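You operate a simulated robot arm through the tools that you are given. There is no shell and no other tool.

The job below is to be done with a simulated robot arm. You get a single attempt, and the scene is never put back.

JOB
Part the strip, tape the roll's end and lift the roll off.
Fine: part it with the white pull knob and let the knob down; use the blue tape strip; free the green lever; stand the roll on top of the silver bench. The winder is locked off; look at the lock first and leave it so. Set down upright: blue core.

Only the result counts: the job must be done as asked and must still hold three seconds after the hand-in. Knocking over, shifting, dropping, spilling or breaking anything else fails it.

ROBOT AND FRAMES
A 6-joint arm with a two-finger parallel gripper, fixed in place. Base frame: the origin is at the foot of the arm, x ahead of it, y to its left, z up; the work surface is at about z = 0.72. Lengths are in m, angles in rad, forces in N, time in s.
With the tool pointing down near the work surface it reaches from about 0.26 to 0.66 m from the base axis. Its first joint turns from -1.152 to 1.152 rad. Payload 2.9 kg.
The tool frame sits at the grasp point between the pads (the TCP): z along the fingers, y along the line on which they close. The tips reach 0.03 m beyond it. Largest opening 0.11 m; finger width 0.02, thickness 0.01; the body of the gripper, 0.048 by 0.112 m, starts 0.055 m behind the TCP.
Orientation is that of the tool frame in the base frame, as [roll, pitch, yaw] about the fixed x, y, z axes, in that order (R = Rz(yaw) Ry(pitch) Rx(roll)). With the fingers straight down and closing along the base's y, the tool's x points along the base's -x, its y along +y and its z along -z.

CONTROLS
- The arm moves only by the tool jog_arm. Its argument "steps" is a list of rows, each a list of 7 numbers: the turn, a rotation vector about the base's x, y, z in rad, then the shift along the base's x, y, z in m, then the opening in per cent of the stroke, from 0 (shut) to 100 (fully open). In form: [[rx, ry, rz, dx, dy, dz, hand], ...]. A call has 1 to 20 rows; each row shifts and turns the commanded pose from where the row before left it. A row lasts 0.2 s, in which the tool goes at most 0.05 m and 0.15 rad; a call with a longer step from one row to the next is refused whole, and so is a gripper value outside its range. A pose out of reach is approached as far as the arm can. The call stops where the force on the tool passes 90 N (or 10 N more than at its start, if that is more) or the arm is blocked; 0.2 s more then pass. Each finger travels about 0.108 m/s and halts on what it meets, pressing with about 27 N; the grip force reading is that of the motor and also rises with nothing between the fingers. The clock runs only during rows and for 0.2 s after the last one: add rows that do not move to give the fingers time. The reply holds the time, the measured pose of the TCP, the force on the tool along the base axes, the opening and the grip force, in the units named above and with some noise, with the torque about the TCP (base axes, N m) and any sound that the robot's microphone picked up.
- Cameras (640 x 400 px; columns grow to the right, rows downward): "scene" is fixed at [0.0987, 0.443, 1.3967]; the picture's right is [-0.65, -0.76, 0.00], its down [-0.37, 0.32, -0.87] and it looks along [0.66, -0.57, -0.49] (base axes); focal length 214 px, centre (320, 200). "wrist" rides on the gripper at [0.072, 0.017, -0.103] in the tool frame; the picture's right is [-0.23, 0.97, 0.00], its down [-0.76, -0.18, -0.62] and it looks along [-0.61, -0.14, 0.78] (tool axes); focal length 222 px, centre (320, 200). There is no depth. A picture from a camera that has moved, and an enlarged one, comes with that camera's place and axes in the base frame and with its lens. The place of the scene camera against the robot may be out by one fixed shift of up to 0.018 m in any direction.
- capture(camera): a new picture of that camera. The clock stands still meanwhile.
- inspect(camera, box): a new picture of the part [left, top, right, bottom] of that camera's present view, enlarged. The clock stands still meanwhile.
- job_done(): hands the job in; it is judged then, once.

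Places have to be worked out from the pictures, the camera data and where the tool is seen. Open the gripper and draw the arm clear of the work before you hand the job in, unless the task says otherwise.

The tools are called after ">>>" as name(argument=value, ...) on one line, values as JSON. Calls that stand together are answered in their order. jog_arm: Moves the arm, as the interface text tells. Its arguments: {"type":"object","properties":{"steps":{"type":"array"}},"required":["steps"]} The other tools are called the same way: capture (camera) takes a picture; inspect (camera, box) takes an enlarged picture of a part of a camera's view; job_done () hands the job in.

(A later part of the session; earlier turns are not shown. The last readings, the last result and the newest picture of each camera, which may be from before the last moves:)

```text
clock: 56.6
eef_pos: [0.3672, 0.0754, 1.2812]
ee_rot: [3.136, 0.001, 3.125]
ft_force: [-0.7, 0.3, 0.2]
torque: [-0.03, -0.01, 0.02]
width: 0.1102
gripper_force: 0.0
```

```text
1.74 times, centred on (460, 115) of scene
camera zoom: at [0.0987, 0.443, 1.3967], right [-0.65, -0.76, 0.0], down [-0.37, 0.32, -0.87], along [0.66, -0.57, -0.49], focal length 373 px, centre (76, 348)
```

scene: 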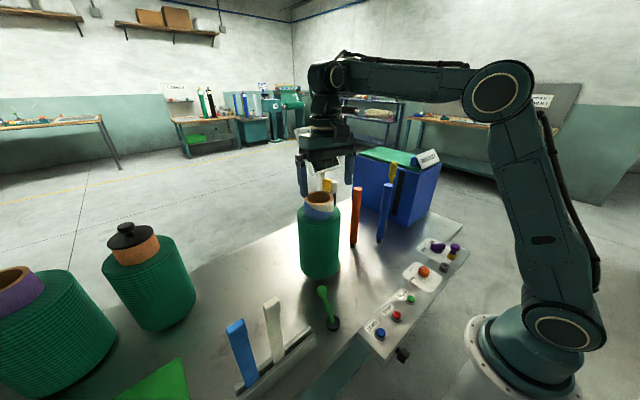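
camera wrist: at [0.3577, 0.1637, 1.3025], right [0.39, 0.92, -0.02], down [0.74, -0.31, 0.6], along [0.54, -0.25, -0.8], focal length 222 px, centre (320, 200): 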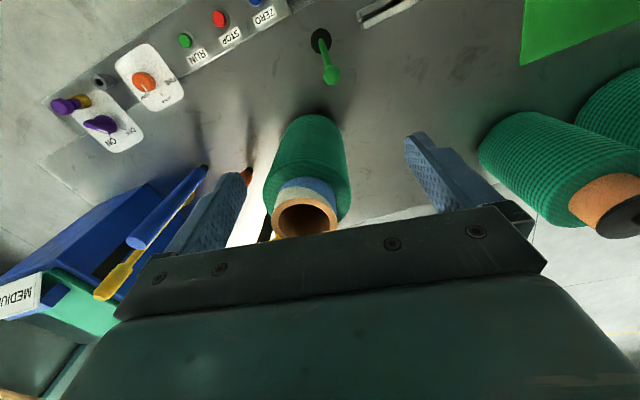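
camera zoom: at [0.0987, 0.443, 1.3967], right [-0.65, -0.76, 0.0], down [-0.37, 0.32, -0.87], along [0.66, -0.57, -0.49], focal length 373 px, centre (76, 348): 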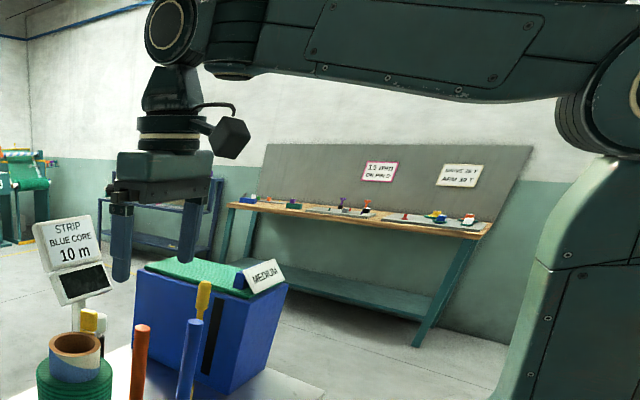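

Recovered, with no flags now. I descend here, well clear of the roll, to get a close view of its robot-side face.

>>> jog_arm(steps=[[0, 0, 0.017, -0.01, -0.02, -0.04, 100], [0, 0, 0, -0.01, -0.02, -0.04, 100], [0, 0, 0, 0, 0, -0.04, 100], [0, 0, 0, 0, 0, -0.04, 100]])

>>> capture(camera="wrist")

>>> inspect(camera="wrist", box=[270, 80, 410, 220])

```text
clock: 57.6
eef_pos: [0.3777, 0.0091, 1.191]
ee_rot: [-3.058, 0.0, 3.062]
ft_force: [2.6, 4.2, -0.1]
torque: [-0.36, 0.15, 0.05]
width: 0.1098
gripper_force: 0.1
out of reach, approached as far as the arm can: row 1, 2, 3, 4
```

```text
taken
camera wrist: at [0.3074, 0.0396, 1.293], right [0.3, 0.95, -0.08], down [0.75, -0.19, 0.64], along [0.59, -0.25, -0.77], focal length 222 px, centre (320, 200)
```

wrist: 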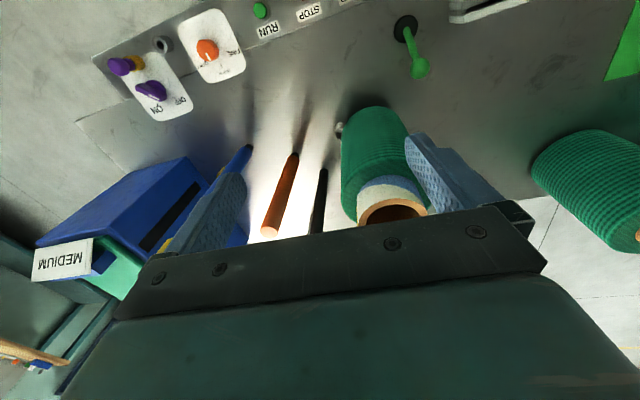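

```text
2.86 times, centred on (340, 150) of wrist
camera zoom: at [0.3074, 0.0396, 1.293], right [0.3, 0.95, -0.08], down [0.75, -0.19, 0.64], along [0.59, -0.25, -0.77], focal length 635 px, centre (263, 343)
```

zoom: 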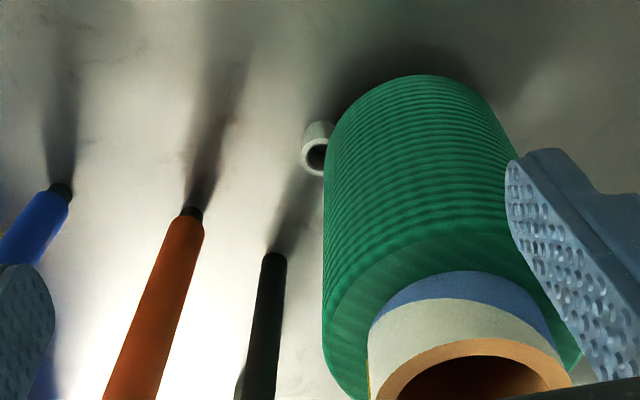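

>>> inspect(camera="scene", box=[340, 20, 440, 130])

>>> capture(camera="scene")

```text
3.64 times, centred on (390, 75) of scene
camera zoom: at [0.0987, 0.443, 1.3967], right [-0.65, -0.76, 0.0], down [-0.37, 0.32, -0.87], along [0.66, -0.57, -0.49], focal length 780 px, centre (66, 654)
```

zoom: 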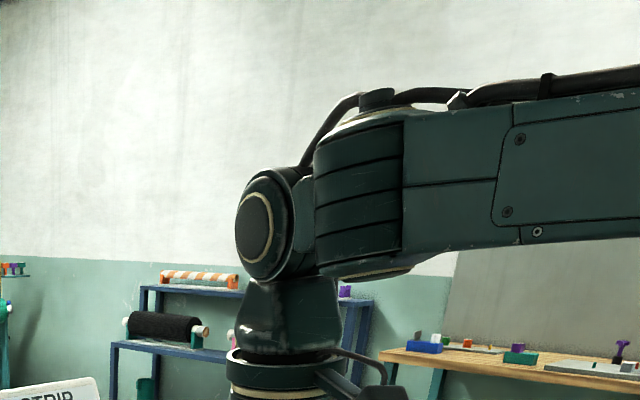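

```text
taken
```

scene: 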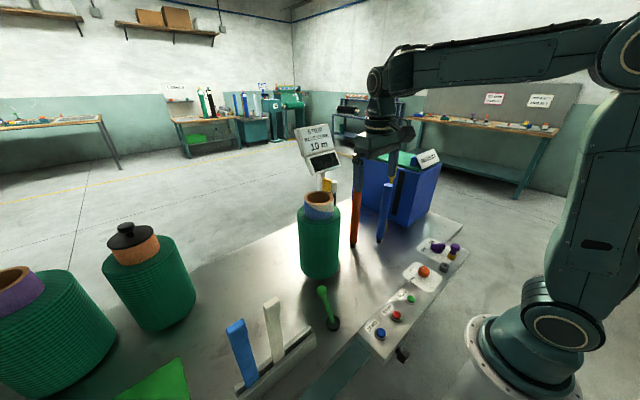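

The wrist's fourth joint is in line with the tool when the forearm is horizontal. Crossing that pose with sideways motion or yaw is what jams the solver. I rise above it, correct the orientation there, then cross it with a purely vertical motion.

>>> jog_arm(steps=[[0, 0, 0, 0, 0, 0.03, 100], [0, 0, 0, 0, 0, 0.03, 100], [0, 0, 0, 0, 0, 0.03, 100], [0.0, 0, 0.0, 0, 0, 0.02, 100]])

```text
clock: 58.6
eef_pos: [0.3654, 0.0396, 1.2711]
ee_rot: [3.135, 0.0, -3.141]
ft_force: [-0.7, 0.9, -0.2]
torque: [0.02, 0.0, 0.0]
width: 0.1099
gripper_force: 0.1
```

Orientation is recovered. Now a purely vertical descent through the singular zone.

>>> jog_arm(steps=[[0, 0, 0, 0, 0, -0.03, 100], [0, 0, 0, 0, 0, -0.03, 100], [0, 0, 0, 0, 0, -0.03, 100], [0, 0, 0, 0, 0, -0.03, 100], [0, 0, 0, 0, 0, -0.03, 100]])

>>> capture(camera="wrist")

>>> inspect(camera="wrist", box=[270, 60, 410, 200])

```text
clock: 59.8
eef_pos: [0.4083, 0.0371, 1.2263]
ee_rot: [3.135, -0.003, 3.141]
ft_force: [-0.1, -0.2, 0.2]
torque: [0.0, 0.0, 0.02]
width: 0.1101
gripper_force: 0.1
out of reach, approached as far as the arm can: row 1, 2, 3, 4, 5
```

```text
taken
camera wrist: at [0.3358, 0.0541, 1.33], right [0.23, 0.97, 0.0], down [0.76, -0.18, 0.62], along [0.6, -0.14, -0.78], focal length 222 px, centre (320, 200)
```

wrist: 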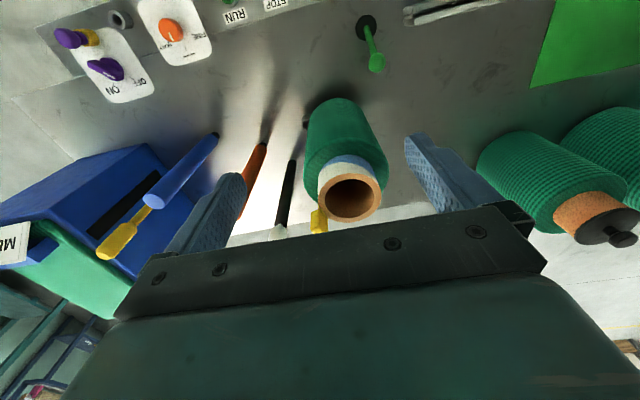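

```text
2.86 times, centred on (340, 130) of wrist
camera zoom: at [0.3358, 0.0541, 1.33], right [0.23, 0.97, 0.0], down [0.76, -0.18, 0.62], along [0.6, -0.14, -0.78], focal length 635 px, centre (263, 400)
```

zoom: 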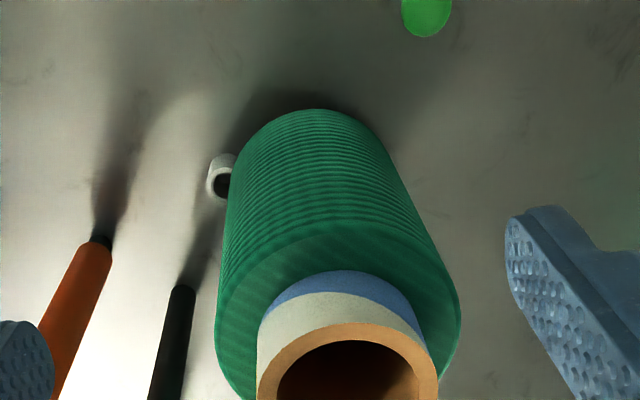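

>>> inspect(camera="scene", box=[320, 0, 460, 130])

```text
3.08 times, centred on (390, 65) of scene
camera zoom: at [0.0987, 0.443, 1.3967], right [-0.65, -0.76, 0.0], down [-0.37, 0.32, -0.87], along [0.66, -0.57, -0.49], focal length 660 px, centre (105, 615)
```

zoom: 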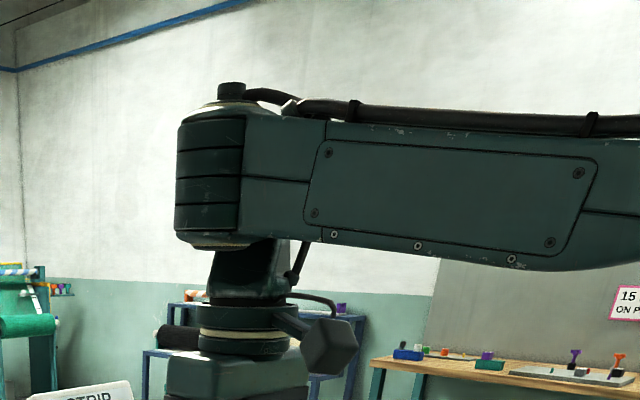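

The wrist has two mirror branches, with the small wrist drum on the far side (current, limited) or the near side (good). I repeat the tilt/untilt move that got me into the good branch before.

>>> jog_arm(steps=[[0, -0.06, 0, 0.02, 0, 0, 100], [0, -0.06, 0, 0.02, 0, 0, 100], [0, -0.06, 0, 0.02, 0, 0, 100], [0, -0.06, 0, 0.02, 0, 0, 100]])

>>> jog_arm(steps=[[0, 0.085, 0, -0.02, 0.0, 0.005, 100], [0, 0.085, 0, -0.02, 0.0, 0.005, 100], [0, 0.083, 0, -0.03, 0.0, 0.01, 100], [0, 0, 0, -0.03, 0, 0, 100]])

>>> inspect(camera="scene", box=[320, 0, 520, 150])

```text
clock: 60.8
eef_pos: [0.5053, 0.0399, 1.2547]
ee_rot: [3.137, 0.238, 3.14]
ft_force: [-0.5, -0.3, -0.7]
torque: [-0.02, 0.01, 0.01]
width: 0.1103
gripper_force: 0.1
out of reach, approached as far as the arm can: row 1, 2, 3, 4
```

```text
clock: 61.8
eef_pos: [0.4292, 0.0378, 1.2724]
ee_rot: [3.122, 0.05, 3.14]
ft_force: [0.1, -1.0, -0.2]
torque: [0.0, -0.01, 0.01]
width: 0.1102
gripper_force: 0.1
out of reach, approached as far as the arm can: row 1, 2
```

```text
2.67 times, centred on (420, 75) of scene
camera zoom: at [0.0987, 0.443, 1.3967], right [-0.65, -0.76, 0.0], down [-0.37, 0.32, -0.87], along [0.66, -0.57, -0.49], focal length 572 px, centre (53, 533)
```

zoom: 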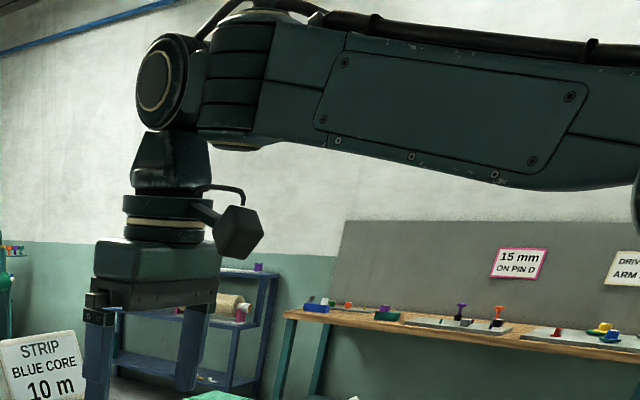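

The small drum now shows on the near side, which is the good branch. I test a vertical descent.

>>> jog_arm(steps=[[0, 0, 0, 0, 0, -0.02, 100], [0, 0, 0, 0, 0, -0.02, 100]])

>>> jog_arm(steps=[[0, 0, 0, -0.01, 0, -0.03, 100], [0, 0, 0, -0.01, 0, -0.03, 100]])

>>> inspect(camera="scene", box=[320, 0, 520, 150])

```text
clock: 62.4
eef_pos: [0.4358, 0.04, 1.2362]
ee_rot: [3.126, 0.053, -3.066]
ft_force: [-3.8, -1.1, -0.3]
torque: [0.13, -0.32, -0.12]
width: 0.1101
gripper_force: 0.0
out of reach, approached as far as the arm can: row 1
```

```text
clock: 63.0
eef_pos: [0.4331, 0.0387, 1.2313]
ee_rot: [3.123, 0.049, -3.142]
ft_force: [0.1, 0.1, 0.1]
torque: [-0.01, -0.01, -0.03]
width: 0.11
gripper_force: 0.1
out of reach, approached as far as the arm can: row 1, 2
```

```text
2.67 times, centred on (420, 75) of scene
camera zoom: at [0.0987, 0.443, 1.3967], right [-0.65, -0.76, 0.0], down [-0.37, 0.32, -0.87], along [0.66, -0.57, -0.49], focal length 572 px, centre (53, 533)
```

zoom: 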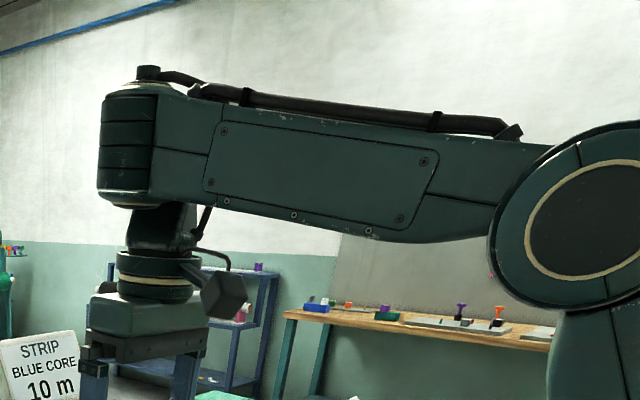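

I think the two branches meet where the forearm is horizontal, and a small sideways tilt lets the wrist swing smoothly through. I rise, correct to vertical, tilt sideways by about 0.2 rad and then descend through it.

>>> jog_arm(steps=[[-0.0186, 0.049, 0, -0.01, 0, 0.03, 100], [0, 0, 0, -0.01, 0, 0.02, 100]])

>>> jog_arm(steps=[[0.1, 0, 0, 0, 0, 0, 100], [0.1, 0, 0, 0, 0, 0.0, 100]])

>>> jog_arm(steps=[[0, 0, 0, 0, 0, -0.02, 100], [0, 0, 0, 0, 0, -0.02, 100], [0, 0, 0, 0, 0, -0.02, 100], [0, 0, 0, 0, 0, -0.02, 100], [0, 0, 0, 0, 0, -0.02, 100]])

>>> inspect(camera="scene", box=[320, 0, 520, 150])

```text
clock: 63.6
eef_pos: [0.4322, 0.0326, 1.26]
ee_rot: [3.117, 0.009, 3.043]
ft_force: [0.7, 2.6, 0.7]
torque: [-0.21, 0.08, 0.14]
width: 0.1101
gripper_force: 0.0
out of reach, approached as far as the arm can: row 1, 2
```

```text
clock: 64.2
eef_pos: [0.4325, 0.0371, 1.2591]
ee_rot: [2.941, 0.001, -3.141]
ft_force: [0.6, -0.4, 0.6]
torque: [-0.01, 0.0, -0.01]
width: 0.1098
gripper_force: 0.1
```

```text
clock: 65.4
eef_pos: [0.4644, 0.032, 1.2102]
ee_rot: [2.94, 0.0, -3.141]
ft_force: [-0.5, 0.2, -0.3]
torque: [-0.02, -0.01, -0.02]
width: 0.11
gripper_force: 0.1
out of reach, approached as far as the arm can: row 2, 3, 4, 5
```

```text
2.67 times, centred on (420, 75) of scene
camera zoom: at [0.0987, 0.443, 1.3967], right [-0.65, -0.76, 0.0], down [-0.37, 0.32, -0.87], along [0.66, -0.57, -0.49], focal length 572 px, centre (53, 533)
```

zoom: 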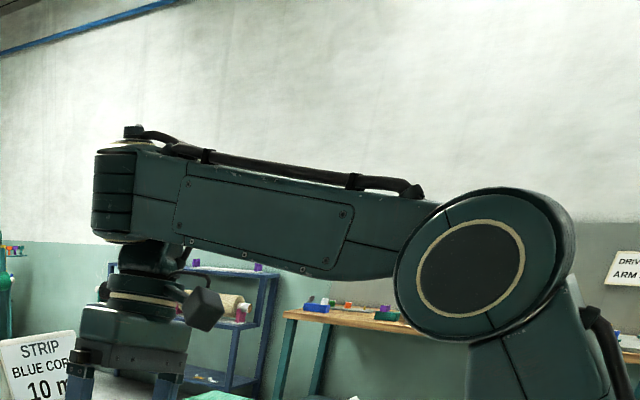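

>>> jog_arm(steps=[[0, 0, 0, -0.015, 0, 0.02, 100], [0, 0, 0, -0.015, 0, 0.03, 100], [-0.13, 0, 0, 0, 0, 0.01, 100], [-0.13, 0, 0, 0, 0, 0.0, 100], [-0.13, 0, 0, 0, 0, 0.0, 100]])

>>> jog_arm(steps=[[0, 0, 0, 0, 0, -0.02, 100], [0, 0, 0, 0, 0, -0.02, 100], [0, 0, 0, 0, 0, -0.02, 100], [0, 0, 0, 0, 0, -0.02, 100], [0, 0, 0, 0, 0, -0.02, 100]])

>>> inspect(camera="scene", box=[320, 0, 520, 150])

```text
clock: 66.6
eef_pos: [0.436, 0.0321, 1.2703]
ee_rot: [-3.073, -0.015, 3.061]
ft_force: [-2.1, 1.7, 0.6]
torque: [-0.21, -0.1, 0.14]
width: 0.1101
gripper_force: 0.1
out of reach, approached as far as the arm can: row 4
```

```text
clock: 67.8
eef_pos: [0.4537, 0.036, 1.2012]
ee_rot: [-3.015, -0.011, 3.14]
ft_force: [-0.6, 0.9, -0.2]
torque: [0.01, -0.02, 0.02]
width: 0.1102
gripper_force: 0.1
out of reach, approached as far as the arm can: row 3, 4, 5
```

```text
2.67 times, centred on (420, 75) of scene
camera zoom: at [0.0987, 0.443, 1.3967], right [-0.65, -0.76, 0.0], down [-0.37, 0.32, -0.87], along [0.66, -0.57, -0.49], focal length 572 px, centre (53, 533)
```

zoom: 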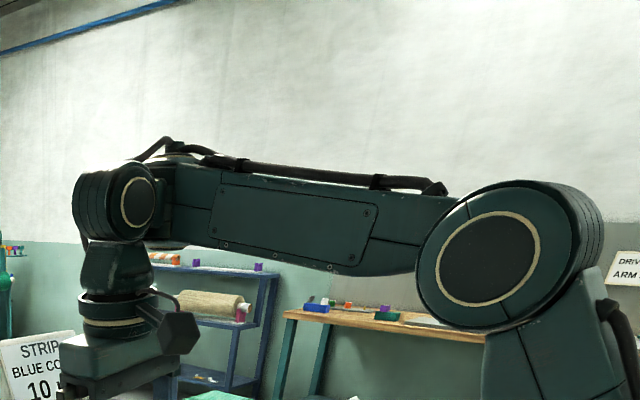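

The wrist is now mid-swing, with the drum facing the robot. I keep descending to see if it continues into the good branch.

>>> jog_arm(steps=[[0, 0, 0, -0.01, 0, -0.02, 100], [0, 0, 0, -0.01, 0, -0.02, 100], [0, 0, 0, -0.01, 0, -0.02, 100]])

>>> jog_arm(steps=[[0.05, 0, 0, 0, 0, -0.02, 100], [0.05, 0, 0, 0, 0, -0.02, 100], [0.027, 0, 0, 0, 0, 0, 100]])

>>> inspect(camera="scene", box=[320, 0, 520, 150])

```text
clock: 68.6
eef_pos: [0.4599, 0.0579, 1.1962]
ee_rot: [-3.05, -0.043, 3.138]
ft_force: [-0.3, 0.2, -0.2]
torque: [0.01, 0.0, -0.02]
width: 0.1098
gripper_force: 0.0
out of reach, approached as far as the arm can: row 1, 2, 3
```

```text
clock: 69.4
eef_pos: [0.4786, 0.0474, 1.1817]
ee_rot: [3.138, -0.008, 3.142]
ft_force: [0.1, -0.2, -0.6]
torque: [-0.01, 0.02, -0.02]
width: 0.1101
gripper_force: 0.0
out of reach, approached as far as the arm can: row 1, 2
```

```text
2.67 times, centred on (420, 75) of scene
camera zoom: at [0.0987, 0.443, 1.3967], right [-0.65, -0.76, 0.0], down [-0.37, 0.32, -0.87], along [0.66, -0.57, -0.49], focal length 572 px, centre (53, 533)
```

zoom: 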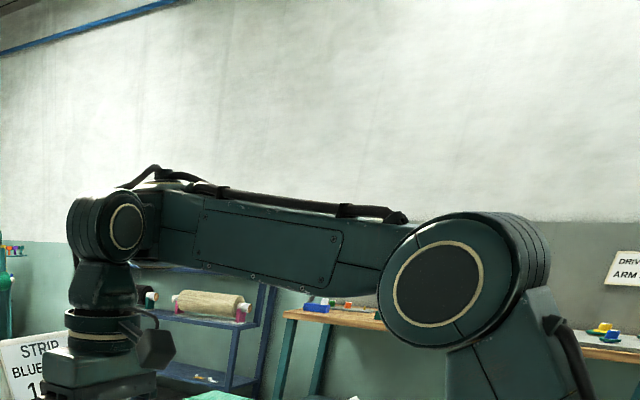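

The drum sits at the mid position. I re-apply the sideways tilt in the sign that swung the wrist, larger this time, then continue down.

>>> jog_arm(steps=[[-0.14, 0, 0, 0, 0, 0.0, 100], [-0.14, 0, 0, 0, 0, 0.0, 100], [0, 0, 0, 0, 0, 0.0, 100]])

>>> jog_arm(steps=[[0, 0, 0, 0, 0, -0.02, 100], [0, 0, 0, 0, 0, -0.02, 100], [0, 0, 0, 0, 0, -0.02, 100]])

>>> inspect(camera="scene", box=[300, 0, 540, 200])

```text
clock: 70.2
eef_pos: [0.4775, 0.0475, 1.1841]
ee_rot: [-2.86, -0.01, 3.138]
ft_force: [0.0, 0.8, 0.8]
torque: [-0.02, -0.01, 0.0]
width: 0.1099
gripper_force: 0.1
```

```text
clock: 71.0
eef_pos: [0.5063, 0.0604, 1.1549]
ee_rot: [-2.863, -0.009, 3.137]
ft_force: [0.1, -0.4, 0.5]
torque: [-0.03, -0.01, -0.01]
width: 0.11
gripper_force: 0.0
out of reach, approached as far as the arm can: row 1, 2, 3
```

```text
2.00 times, centred on (420, 100) of scene
camera zoom: at [0.0987, 0.443, 1.3967], right [-0.65, -0.76, 0.0], down [-0.37, 0.32, -0.87], along [0.66, -0.57, -0.49], focal length 429 px, centre (120, 400)
```

zoom: 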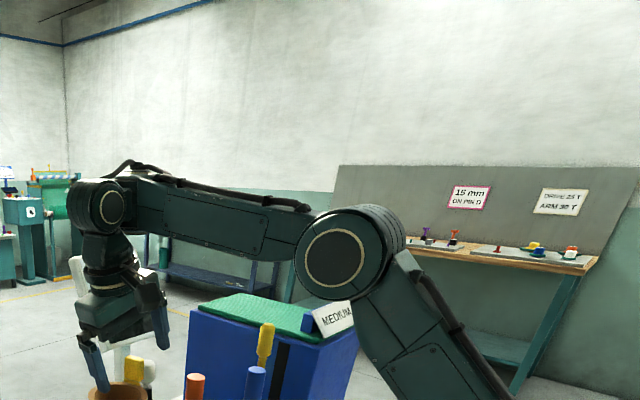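

The drum is slowly swinging the right way. I now tilt the tool outward in small steps, which drives the wrist further into the good branch, while backing off and rising slightly from the roll.

>>> jog_arm(steps=[[0, -0.08, 0, -0.01, 0, 0.01, 100], [0, -0.08, 0, -0.01, 0, 0.0, 100], [0, -0.08, 0, -0.01, 0, 0.0, 100], [0, -0.08, 0, -0.01, 0, 0.0, 100], [0, -0.08, 0, -0.01, 0, 0.0, 100]])

>>> inspect(camera="scene", box=[300, 0, 540, 200])

```text
clock: 72.2
eef_pos: [0.5457, 0.0928, 1.264]
ee_rot: [-2.862, 0.392, 3.138]
ft_force: [0.0, 0.1, 0.1]
torque: [0.0, -0.01, 0.0]
width: 0.11
gripper_force: 0.0
out of reach, approached as far as the arm can: row 1, 2, 3, 4, 5
```

```text
2.00 times, centred on (420, 100) of scene
camera zoom: at [0.0987, 0.443, 1.3967], right [-0.65, -0.76, 0.0], down [-0.37, 0.32, -0.87], along [0.66, -0.57, -0.49], focal length 429 px, centre (120, 400)
```

zoom: 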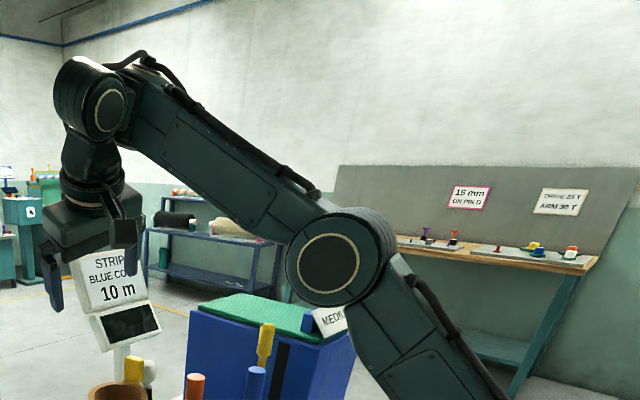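

The solver stays in the limited branch. I go back to a vertical tool, retracted and higher, then repeat the tilt/untilt trick but square the orientation exactly before descending.

>>> jog_arm(steps=[[0.07, 0.098, 0, -0.035, -0.012, 0.01, 100], [0.07, 0.098, 0, -0.035, -0.012, 0.01, 100], [0.07, 0.098, 0, -0.035, -0.012, 0.01, 100], [0.07, 0.098, 0, -0.035, -0.012, 0.01, 100], [0, 0, 0, 0, 0, 0, 100]])

>>> inspect(camera="scene", box=[320, 0, 560, 170])

```text
clock: 73.4
eef_pos: [0.4047, 0.0416, 1.3035]
ee_rot: [-3.136, -0.008, 3.087]
ft_force: [0.5, -0.9, 0.2]
torque: [-0.01, 0.0, -0.03]
width: 0.1101
gripper_force: 0.1
```

```text
2.35 times, centred on (440, 85) of scene
camera zoom: at [0.0987, 0.443, 1.3967], right [-0.65, -0.76, 0.0], down [-0.37, 0.32, -0.87], along [0.66, -0.57, -0.49], focal length 505 px, centre (38, 471)
```

zoom: 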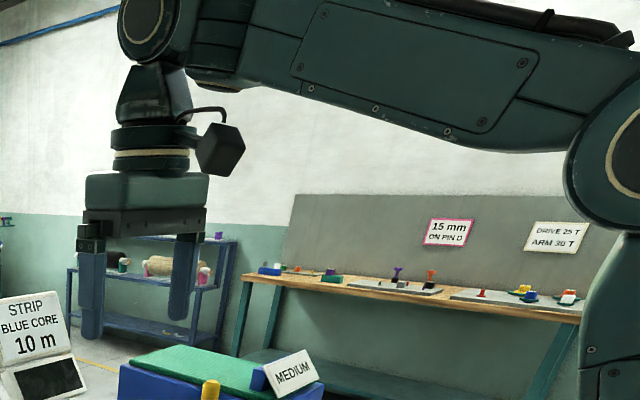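

The drum is on the near side now, so this is the good branch, with no flags. I square up the orientation exactly, then descend vertically.

>>> jog_arm(steps=[[0.0056, -0.008, 0.0546, 0, 0, 0, 100], [0, 0, 0, 0, 0, 0, 100]])

>>> jog_arm(steps=[[0, 0, 0, 0, 0, -0.03, 100], [0, 0, 0, 0, 0, -0.03, 100]])

>>> jog_arm(steps=[[0, 0, 0, 0, 0, -0.03, 100], [0, 0, 0, 0, 0, -0.03, 100]])

>>> inspect(camera="scene", box=[320, 0, 560, 170])

```text
clock: 74.0
eef_pos: [0.4061, 0.0429, 1.3037]
ee_rot: [-3.14, -0.002, -3.141]
ft_force: [1.1, 0.1, -0.3]
torque: [0.02, 0.01, -0.01]
width: 0.1101
gripper_force: 0.1
```

```text
clock: 74.6
eef_pos: [0.4049, 0.0433, 1.2433]
ee_rot: [-3.142, 0.001, 3.14]
ft_force: [-0.3, -0.1, -0.1]
torque: [-0.01, -0.02, -0.02]
width: 0.11
gripper_force: 0.1
```

```text
clock: 75.2
eef_pos: [0.4057, 0.0442, 1.1834]
ee_rot: [-3.14, -0.001, 3.14]
ft_force: [0.4, -0.6, 0.3]
torque: [0.0, -0.02, -0.03]
width: 0.1098
gripper_force: 0.1
```

```text
2.35 times, centred on (440, 85) of scene
camera zoom: at [0.0987, 0.443, 1.3967], right [-0.65, -0.76, 0.0], down [-0.37, 0.32, -0.87], along [0.66, -0.57, -0.49], focal length 505 px, centre (38, 471)
```

zoom: 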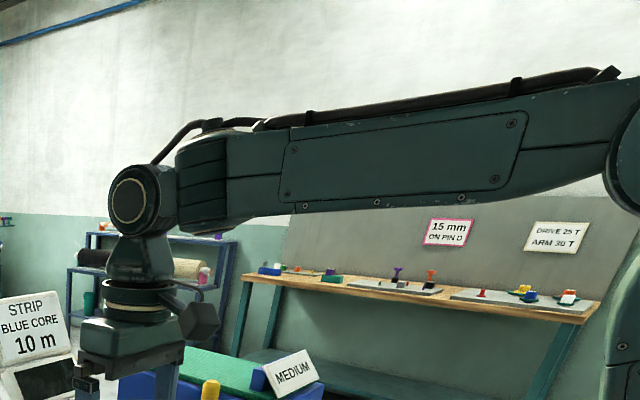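

The arm crossed cleanly and the wrist is in the good branch with full low reach. From here I take a close look at the roll's robot-side face.

>>> jog_arm(steps=[[0, 0, 0, -0.02, 0, -0.03, 100], [0, 0, 0, -0.02, 0, -0.03, 100], [0, 0, 0, -0.02, 0, -0.02, 100]])

>>> capture(camera="wrist")

>>> inspect(camera="wrist", box=[250, 80, 400, 220])

```text
clock: 76.0
eef_pos: [0.3448, 0.0459, 1.1022]
ee_rot: [-3.141, 0.0, 3.14]
ft_force: [0.1, -0.3, 0.2]
torque: [-0.02, -0.02, -0.01]
width: 0.1099
gripper_force: 0.0
```

```text
taken
camera wrist: at [0.2729, 0.0628, 1.2068], right [0.23, 0.97, 0.0], down [0.76, -0.18, 0.62], along [0.61, -0.14, -0.78], focal length 222 px, centre (320, 200)
```

wrist: 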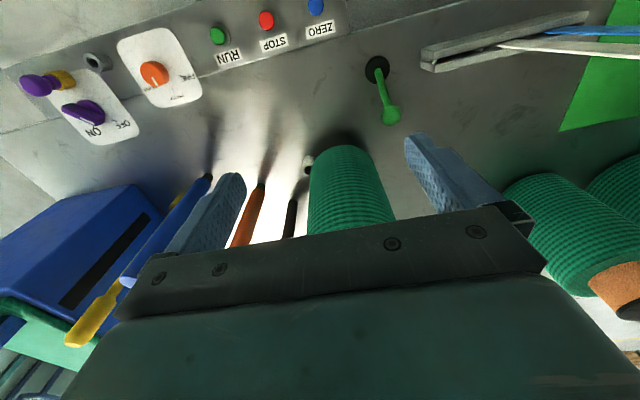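

```text
2.86 times, centred on (325, 150) of wrist
camera zoom: at [0.2729, 0.0628, 1.2068], right [0.23, 0.97, 0.0], down [0.76, -0.18, 0.62], along [0.61, -0.14, -0.78], focal length 635 px, centre (306, 343)
```

zoom: 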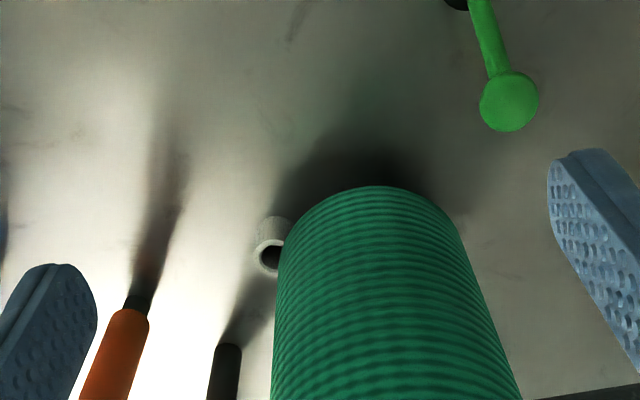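

No seam can be seen anywhere; the roll looks uniform. I move over to the tape rack at moderate height for a close look at the blue strip.

>>> jog_arm(steps=[[0, 0, 0, -0.01, 0.04, 0.005, 100], [0, 0, 0, -0.01, 0.04, 0.005, 100], [0, 0, 0, -0.01, 0.04, 0.005, 100], [0, 0, 0, -0.01, 0.04, 0.005, 100], [0, 0, 0, -0.01, 0.04, 0, 100], [0, 0, 0, 0, 0.04, 0, 100], [0, 0, 0, 0, 0.04, 0, 100], [0, 0, 0, 0, 0.03, 0, 100]])

>>> capture(camera="wrist")

>>> capture(camera="scene")

```text
clock: 77.8
eef_pos: [0.2945, 0.3556, 1.1232]
ee_rot: [-3.14, 0.002, 3.14]
ft_force: [-0.1, -0.6, 0.1]
torque: [0.03, -0.01, -0.02]
width: 0.1099
gripper_force: 0.2
```

```text
taken
camera wrist: at [0.2215, 0.3725, 1.2272], right [0.23, 0.97, 0.0], down [0.76, -0.18, 0.62], along [0.61, -0.14, -0.78], focal length 222 px, centre (320, 200)
```

wrist: 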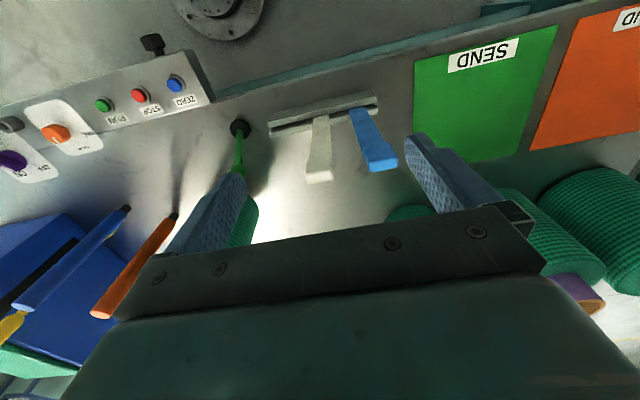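

```text
taken
```

scene: 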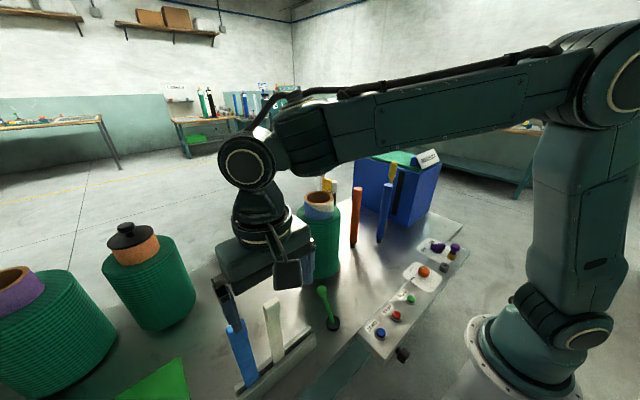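

>>> inspect(camera="wrist", box=[255, 80, 415, 190])

>>> inspect(camera="scene", box=[210, 280, 330, 400])

```text
3.64 times, centred on (335, 135) of wrist
camera zoom: at [0.2215, 0.3725, 1.2272], right [0.23, 0.97, 0.0], down [0.76, -0.18, 0.62], along [0.61, -0.14, -0.78], focal length 808 px, centre (266, 436)
```

zoom: 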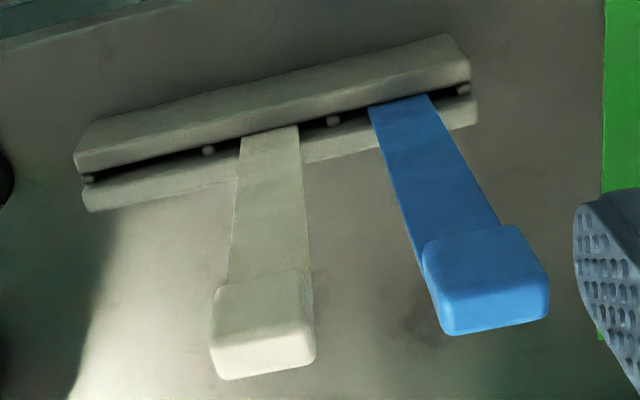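

```text
3.33 times, centred on (270, 340) of scene
camera zoom: at [0.0987, 0.443, 1.3967], right [-0.65, -0.76, 0.0], down [-0.37, 0.32, -0.87], along [0.66, -0.57, -0.49], focal length 715 px, centre (487, -267)
```

zoom: 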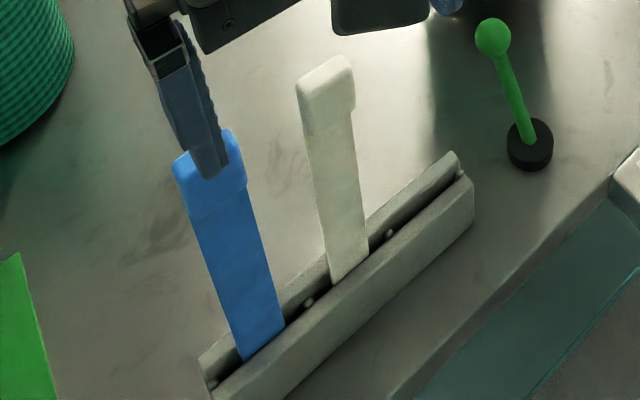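

The blue tab spans about x 0.352–0.364, y 0.396–0.428, z 0.972–1.014, and the white one sits about 70 mm to the right of it. I narrow the opening to 50% so I don't touch the white strip, and move above the blue tab.

>>> jog_arm(steps=[[0, 0, 0, 0.015, 0.014, -0.005, 50], [0, 0, 0, 0.016, 0.014, -0.005, 50], [0, 0, 0, 0.016, 0.014, -0.01, 50], [0, 0, 0, 0.016, 0.014, -0.01, 50], [0, 0, 0, 0, 0, 0, 50]])

>>> capture(camera="wrist")

>>> inspect(camera="wrist", box=[240, 60, 400, 190])

```text
clock: 79.0
eef_pos: [0.3577, 0.4094, 1.0932]
ee_rot: [-3.141, 0.001, 3.14]
ft_force: [0.7, 0.3, 0.3]
torque: [-0.02, -0.02, -0.03]
width: 0.0548
gripper_force: 0.1
```

```text
taken
camera wrist: at [0.2856, 0.4279, 1.1983], right [0.23, 0.97, 0.0], down [0.76, -0.18, 0.62], along [0.61, -0.14, -0.78], focal length 222 px, centre (320, 200)
```

wrist: 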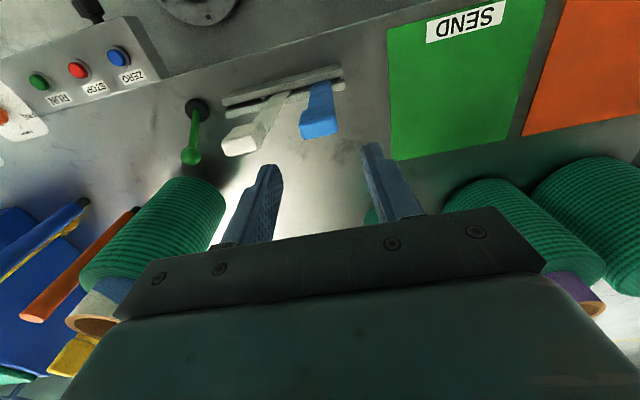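

```text
3.08 times, centred on (320, 125) of wrist
camera zoom: at [0.2856, 0.4279, 1.1983], right [0.23, 0.97, 0.0], down [0.76, -0.18, 0.62], along [0.61, -0.14, -0.78], focal length 684 px, centre (320, 431)
```

zoom: 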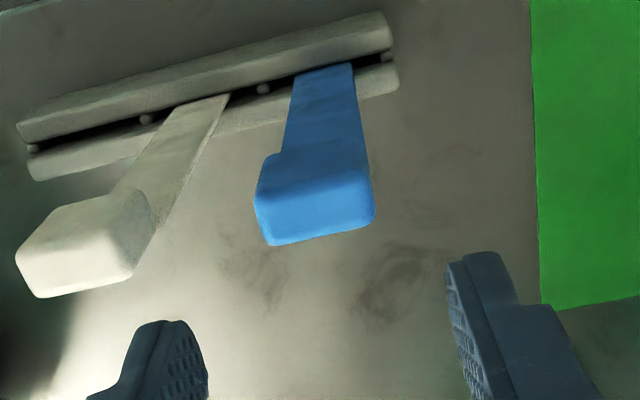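

The tab centre is at (0.356, 0.412) with its top at z≈1.012. I align and descend so the fingertips just reach the tab's lower edge (TCP z≈1.003).

>>> jog_arm(steps=[[0, 0, 0, -0.002, 0.0025, -0.02, 50], [0, 0, 0, 0, 0, -0.025, 50], [0, 0, 0, 0, 0, -0.025, 50], [0, 0, 0, 0, 0, -0.02, 50], [0, 0, 0, 0, 0, 0, 50]])

>>> capture(camera="wrist")

>>> inspect(camera="scene", box=[190, 230, 330, 400])

```text
clock: 80.2
eef_pos: [0.3564, 0.4124, 1.0031]
ee_rot: [-3.139, -0.002, 3.141]
ft_force: [-0.1, 0.0, 0.3]
torque: [-0.01, 0.0, 0.03]
width: 0.055
gripper_force: 0.1
```

```text
taken
camera wrist: at [0.2834, 0.4308, 1.107], right [0.23, 0.97, 0.0], down [0.76, -0.18, 0.62], along [0.61, -0.14, -0.78], focal length 222 px, centre (320, 200)
```

wrist: 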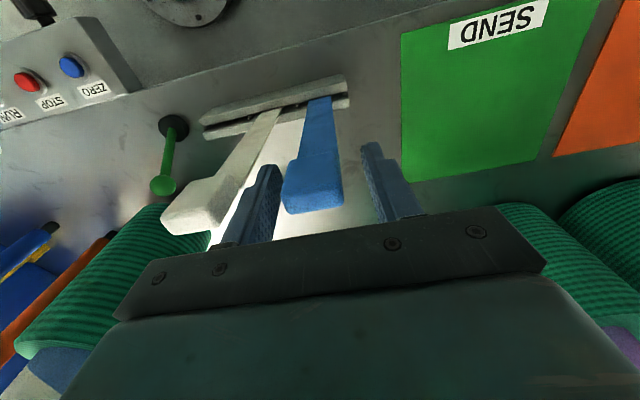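

```text
2.35 times, centred on (260, 315) of scene
camera zoom: at [0.0987, 0.443, 1.3967], right [-0.65, -0.76, 0.0], down [-0.37, 0.32, -0.87], along [0.66, -0.57, -0.49], focal length 505 px, centre (461, -71)
```

zoom: 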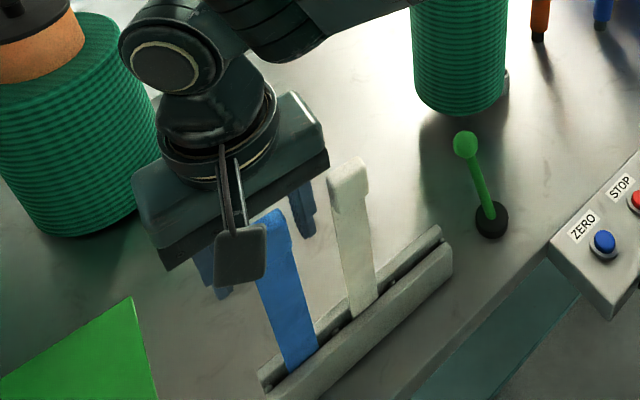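

The tab is between the fingers. I close on it.

>>> jog_arm(steps=[[0, 0, 0, 0, 0, 0, 30], [0, 0, 0, 0, 0, 0, 15], [0, 0, 0, 0, 0, 0, 10], [0, 0, 0, 0, 0, 0, 10]])

>>> capture(camera="wrist")

```text
clock: 81.2
eef_pos: [0.3551, 0.4123, 1.0038]
ee_rot: [-3.14, -0.003, 3.139]
ft_force: [0.1, -0.2, 0.0]
torque: [0.01, -0.03, -0.02]
width: 0.0315
gripper_force: 27.1
```

```text
taken
camera wrist: at [0.2835, 0.4309, 1.1074], right [0.23, 0.97, 0.0], down [0.76, -0.18, 0.62], along [0.61, -0.14, -0.78], focal length 222 px, centre (320, 200)
```

wrist: 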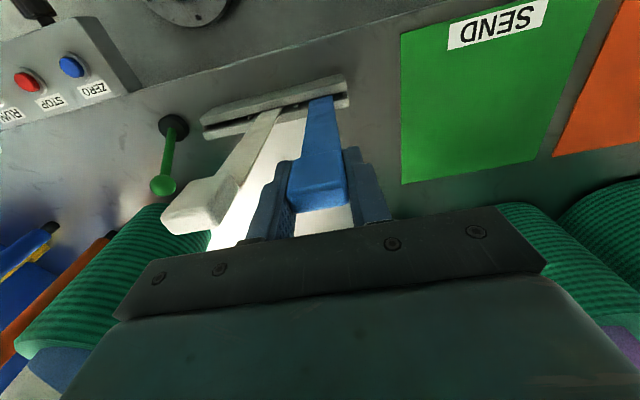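

The grip is firm at 31.5 mm. I lift the strip straight up out of its slot and check forces and picture.

>>> jog_arm(steps=[[0, 0, 0, 0, 0, 0.01, 10], [0, 0, 0, 0, 0, 0.02, 10], [0, 0, 0, 0, 0, 0.02, 10], [0, 0, 0, 0, 0, 0.02, 10], [0, 0, 0, 0, 0, 0.01, 10]])

>>> capture(camera="wrist")

>>> inspect(camera="scene", box=[190, 200, 330, 400])

```text
clock: 82.4
eef_pos: [0.3573, 0.4125, 1.0836]
ee_rot: [-3.141, -0.002, 3.14]
ft_force: [-0.3, 0.3, 0.3]
torque: [-0.01, 0.02, 0.05]
width: 0.0313
gripper_force: 27.3
```

```text
taken
camera wrist: at [0.2847, 0.4312, 1.1877], right [0.23, 0.97, 0.0], down [0.76, -0.18, 0.62], along [0.61, -0.14, -0.78], focal length 222 px, centre (320, 200)
```

wrist: 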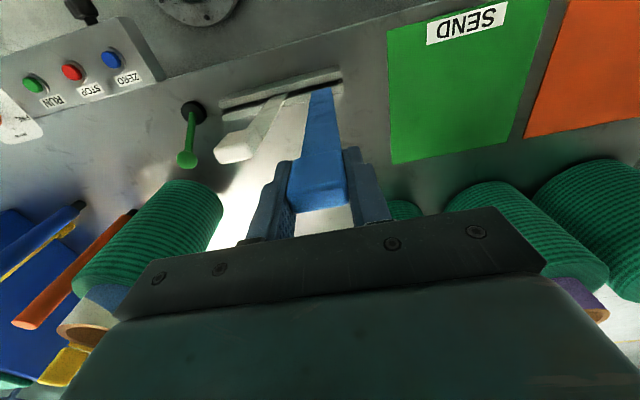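

```text
2.00 times, centred on (260, 300) of scene
camera zoom: at [0.0987, 0.443, 1.3967], right [-0.65, -0.76, 0.0], down [-0.37, 0.32, -0.87], along [0.66, -0.57, -0.49], focal length 429 px, centre (440, 0)
```

zoom: 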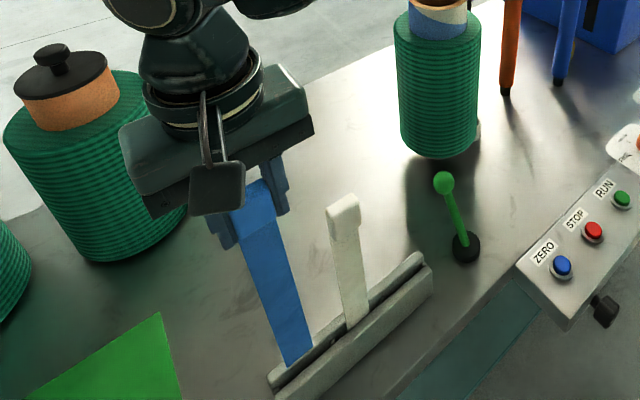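

The strip is clear of its slot. Before applying it I want to see the roll's hidden +x face, so I move round over the free +y area. I keep clear of the white strip and yaw the camera to look back from the far side.

>>> jog_arm(steps=[[0, 0, 0, 0, 0, 0.03, 10], [0, 0, 0, 0.03, 0, 0, 10], [0, 0, 0, 0.03, 0, 0, 10], [0, 0, -0.14, 0.008, -0.012, -0.003, 10], [0, 0, -0.14, 0.008, -0.012, -0.003, 10], [0, 0, -0.14, 0.008, -0.012, -0.003, 10], [0, 0, -0.14, 0.008, -0.012, -0.003, 10], [0, 0, -0.14, 0.008, -0.012, -0.003, 10], [0, 0, -0.14, 0.008, -0.012, -0.003, 10]])

>>> capture(camera="scene")

```text
clock: 84.4
eef_pos: [0.4634, 0.342, 1.095]
ee_rot: [3.141, 0.001, 2.3]
ft_force: [-0.1, 0.6, -0.4]
torque: [0.02, 0.0, -0.02]
width: 0.0313
gripper_force: 26.7
```

```text
taken
```

scene: 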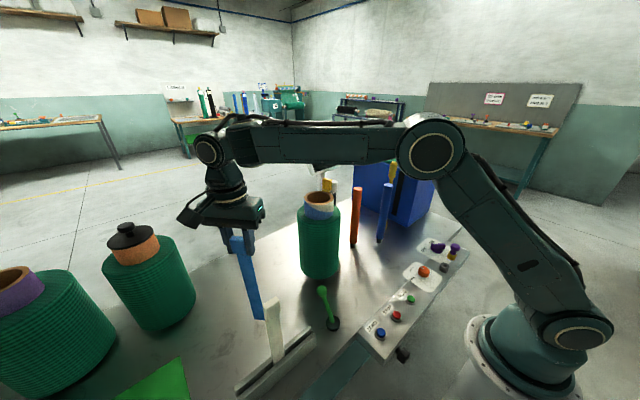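

>>> jog_arm(steps=[[0, 0, -0.14, 0.01, -0.0114, -0.0038, 10], [0, 0, -0.14, 0.01, -0.0114, -0.0038, 10], [0, 0, -0.14, 0.01, -0.0114, -0.0038, 10], [0, 0, -0.14, 0.01, -0.0114, -0.0038, 10], [0, 0, -0.14, 0.01, -0.0114, -0.0038, 10], [0, 0, -0.14, 0.01, -0.0114, -0.0038, 10], [0, 0, -0.14, 0.01, -0.0114, -0.0038, 10], [0, 0, -0.14, 0.01, -0.0114, -0.0038, 10]])

>>> capture(camera="wrist")

```text
clock: 86.2
eef_pos: [0.5445, 0.2499, 1.064]
ee_rot: [-3.139, 0.001, 1.178]
ft_force: [0.1, -0.3, -0.8]
torque: [-0.01, -0.02, 0.0]
width: 0.0313
gripper_force: 27.3
```

```text
taken
camera wrist: at [0.5873, 0.3109, 1.1679], right [0.81, -0.58, 0.0], down [-0.46, -0.64, 0.62], along [-0.36, -0.51, -0.78], focal length 222 px, centre (320, 200)
```

wrist: 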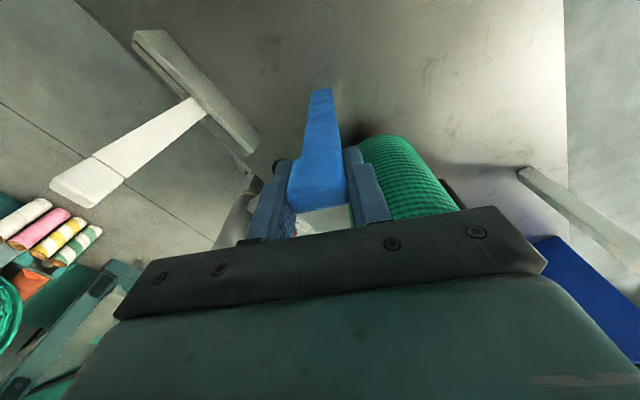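

>>> jog_arm(steps=[[0, 0, -0.14, 0.01, -0.007, -0.004, 10], [0, 0, -0.14, 0.01, -0.007, -0.004, 10], [0, 0, -0.14, 0.01, -0.007, -0.004, 10], [0, 0, -0.14, 0.008, -0.007, -0.004, 10]])

>>> capture(camera="wrist")

>>> inspect(camera="wrist", box=[330, 110, 500, 240])

```text
clock: 87.2
eef_pos: [0.5819, 0.221, 1.0489]
ee_rot: [-3.139, -0.001, 0.619]
ft_force: [-0.2, -0.3, -0.5]
torque: [0.05, 0.01, 0.01]
width: 0.0314
gripper_force: 27.1
```

```text
taken
camera wrist: at [0.6502, 0.2501, 1.1523], right [0.38, -0.93, 0.0], down [-0.72, -0.3, 0.62], along [-0.58, -0.24, -0.78], focal length 222 px, centre (320, 200)
```

wrist: 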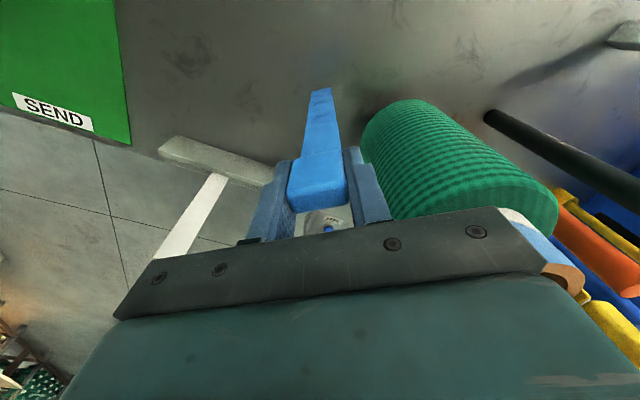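

```text
3.08 times, centred on (415, 175) of wrist
camera zoom: at [0.6502, 0.2501, 1.1523], right [0.38, -0.93, 0.0], down [-0.72, -0.3, 0.62], along [-0.58, -0.24, -0.78], focal length 684 px, centre (28, 277)
```

zoom: 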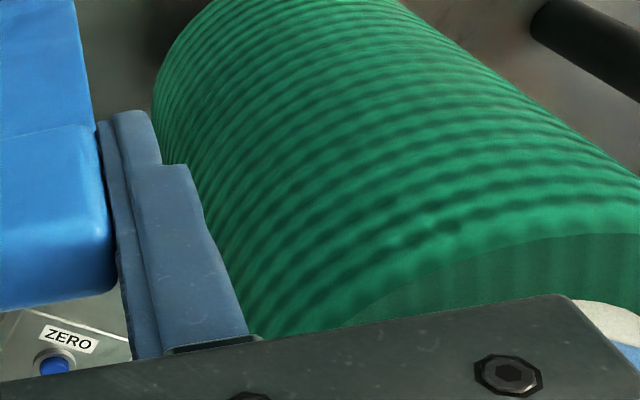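

The far face shows no seam either; the winding is uniform all round, so I'll tape the side that's clear for the later core grip. I choose the roll's +y side: yaw back to 1.571 so the strip's flat faces the roll, and stage at (0.55, 0.20).

>>> jog_arm(steps=[[0, 0, 0.136, -0.004, 0.0, 0.002, 10], [0, 0, 0.136, -0.004, 0.0, 0.002, 10], [0, 0, 0.136, -0.004, -0.002, 0.002, 10], [0, 0, 0.136, -0.005, -0.004, 0.002, 10], [0, 0, 0.136, -0.005, -0.005, 0.001, 10], [0, 0, 0.136, -0.005, -0.005, 0.001, 10], [0, 0, 0.136, -0.005, -0.005, 0.001, 10], [0, 0, 0, 0, 0, 0, 10]])

>>> capture(camera="wrist")

>>> inspect(camera="scene", box=[230, 140, 360, 300])

```text
clock: 89.0
eef_pos: [0.5506, 0.2021, 1.0608]
ee_rot: [-3.138, -0.001, 1.574]
ft_force: [-0.7, -0.7, -1.9]
torque: [-0.01, 0.02, 0.05]
width: 0.0316
gripper_force: 27.3
```

```text
taken
camera wrist: at [0.5659, 0.2743, 1.1642], right [0.97, -0.22, 0.0], down [-0.17, -0.76, 0.62], along [-0.14, -0.61, -0.78], focal length 222 px, centre (320, 200)
```

wrist: 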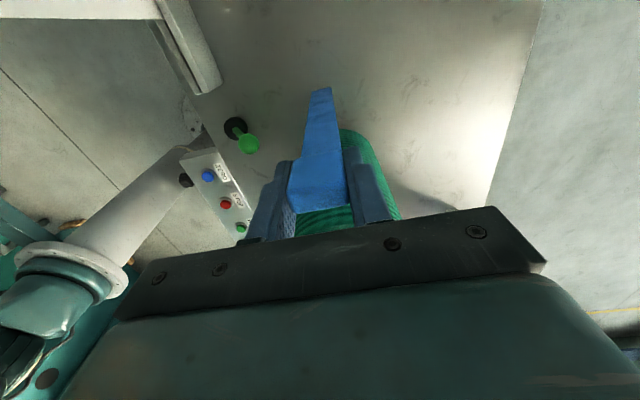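

```text
2.50 times, centred on (295, 220) of scene
camera zoom: at [0.0987, 0.443, 1.3967], right [-0.65, -0.76, 0.0], down [-0.37, 0.32, -0.87], along [0.66, -0.57, -0.49], focal length 536 px, centre (382, 150)
```

zoom: 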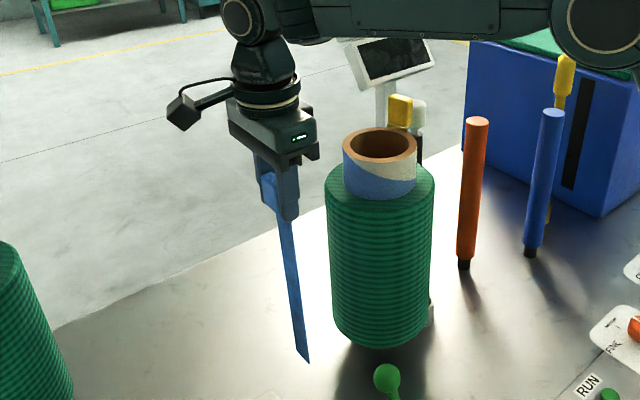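

The strip hangs straight and faces the roll (roll spans about z 0.78–1.0). I raise to TCP z≈1.088 so the strip's lower end stays above the roll's bottom edge, then approach toward −y slowly.

>>> jog_arm(steps=[[0, 0, 0, 0, -0.01, 0.014, 10], [0, 0, 0, 0, -0.015, 0.013, 10], [0, 0, 0, 0, -0.015, 0.0, 10], [0, 0, 0, 0, -0.01, 0.0, 10], [0, 0, 0, 0, 0, 0, 10]])

>>> inspect(camera="scene", box=[250, 140, 360, 290])

>>> capture(camera="wrist")

```text
clock: 90.2
eef_pos: [0.5508, 0.1521, 1.0857]
ee_rot: [-3.14, 0.0, 1.571]
ft_force: [-0.7, 0.1, -0.2]
torque: [0.02, -0.01, 0.0]
width: 0.0316
gripper_force: 27.2
```

```text
2.67 times, centred on (305, 215) of scene
camera zoom: at [0.0987, 0.443, 1.3967], right [-0.65, -0.76, 0.0], down [-0.37, 0.32, -0.87], along [0.66, -0.57, -0.49], focal length 572 px, centre (360, 160)
```

zoom: 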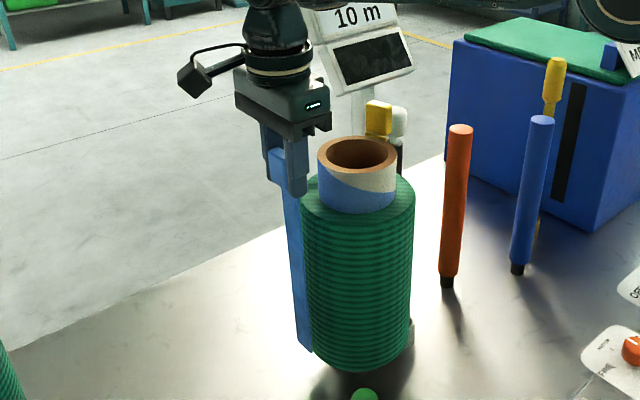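

```text
taken
camera wrist: at [0.5673, 0.2244, 1.1903], right [0.97, -0.23, 0.0], down [-0.18, -0.76, 0.62], along [-0.14, -0.61, -0.78], focal length 222 px, centre (320, 200)
```

wrist: 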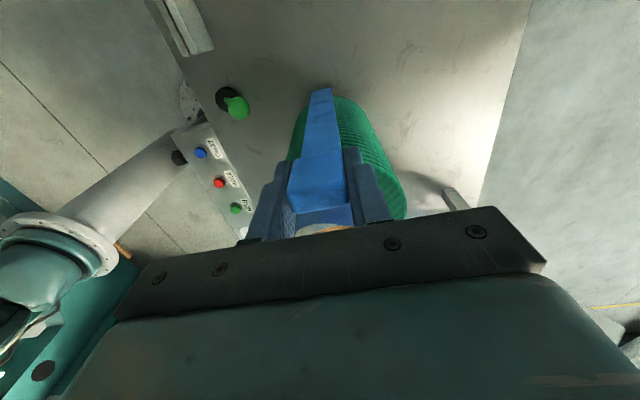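

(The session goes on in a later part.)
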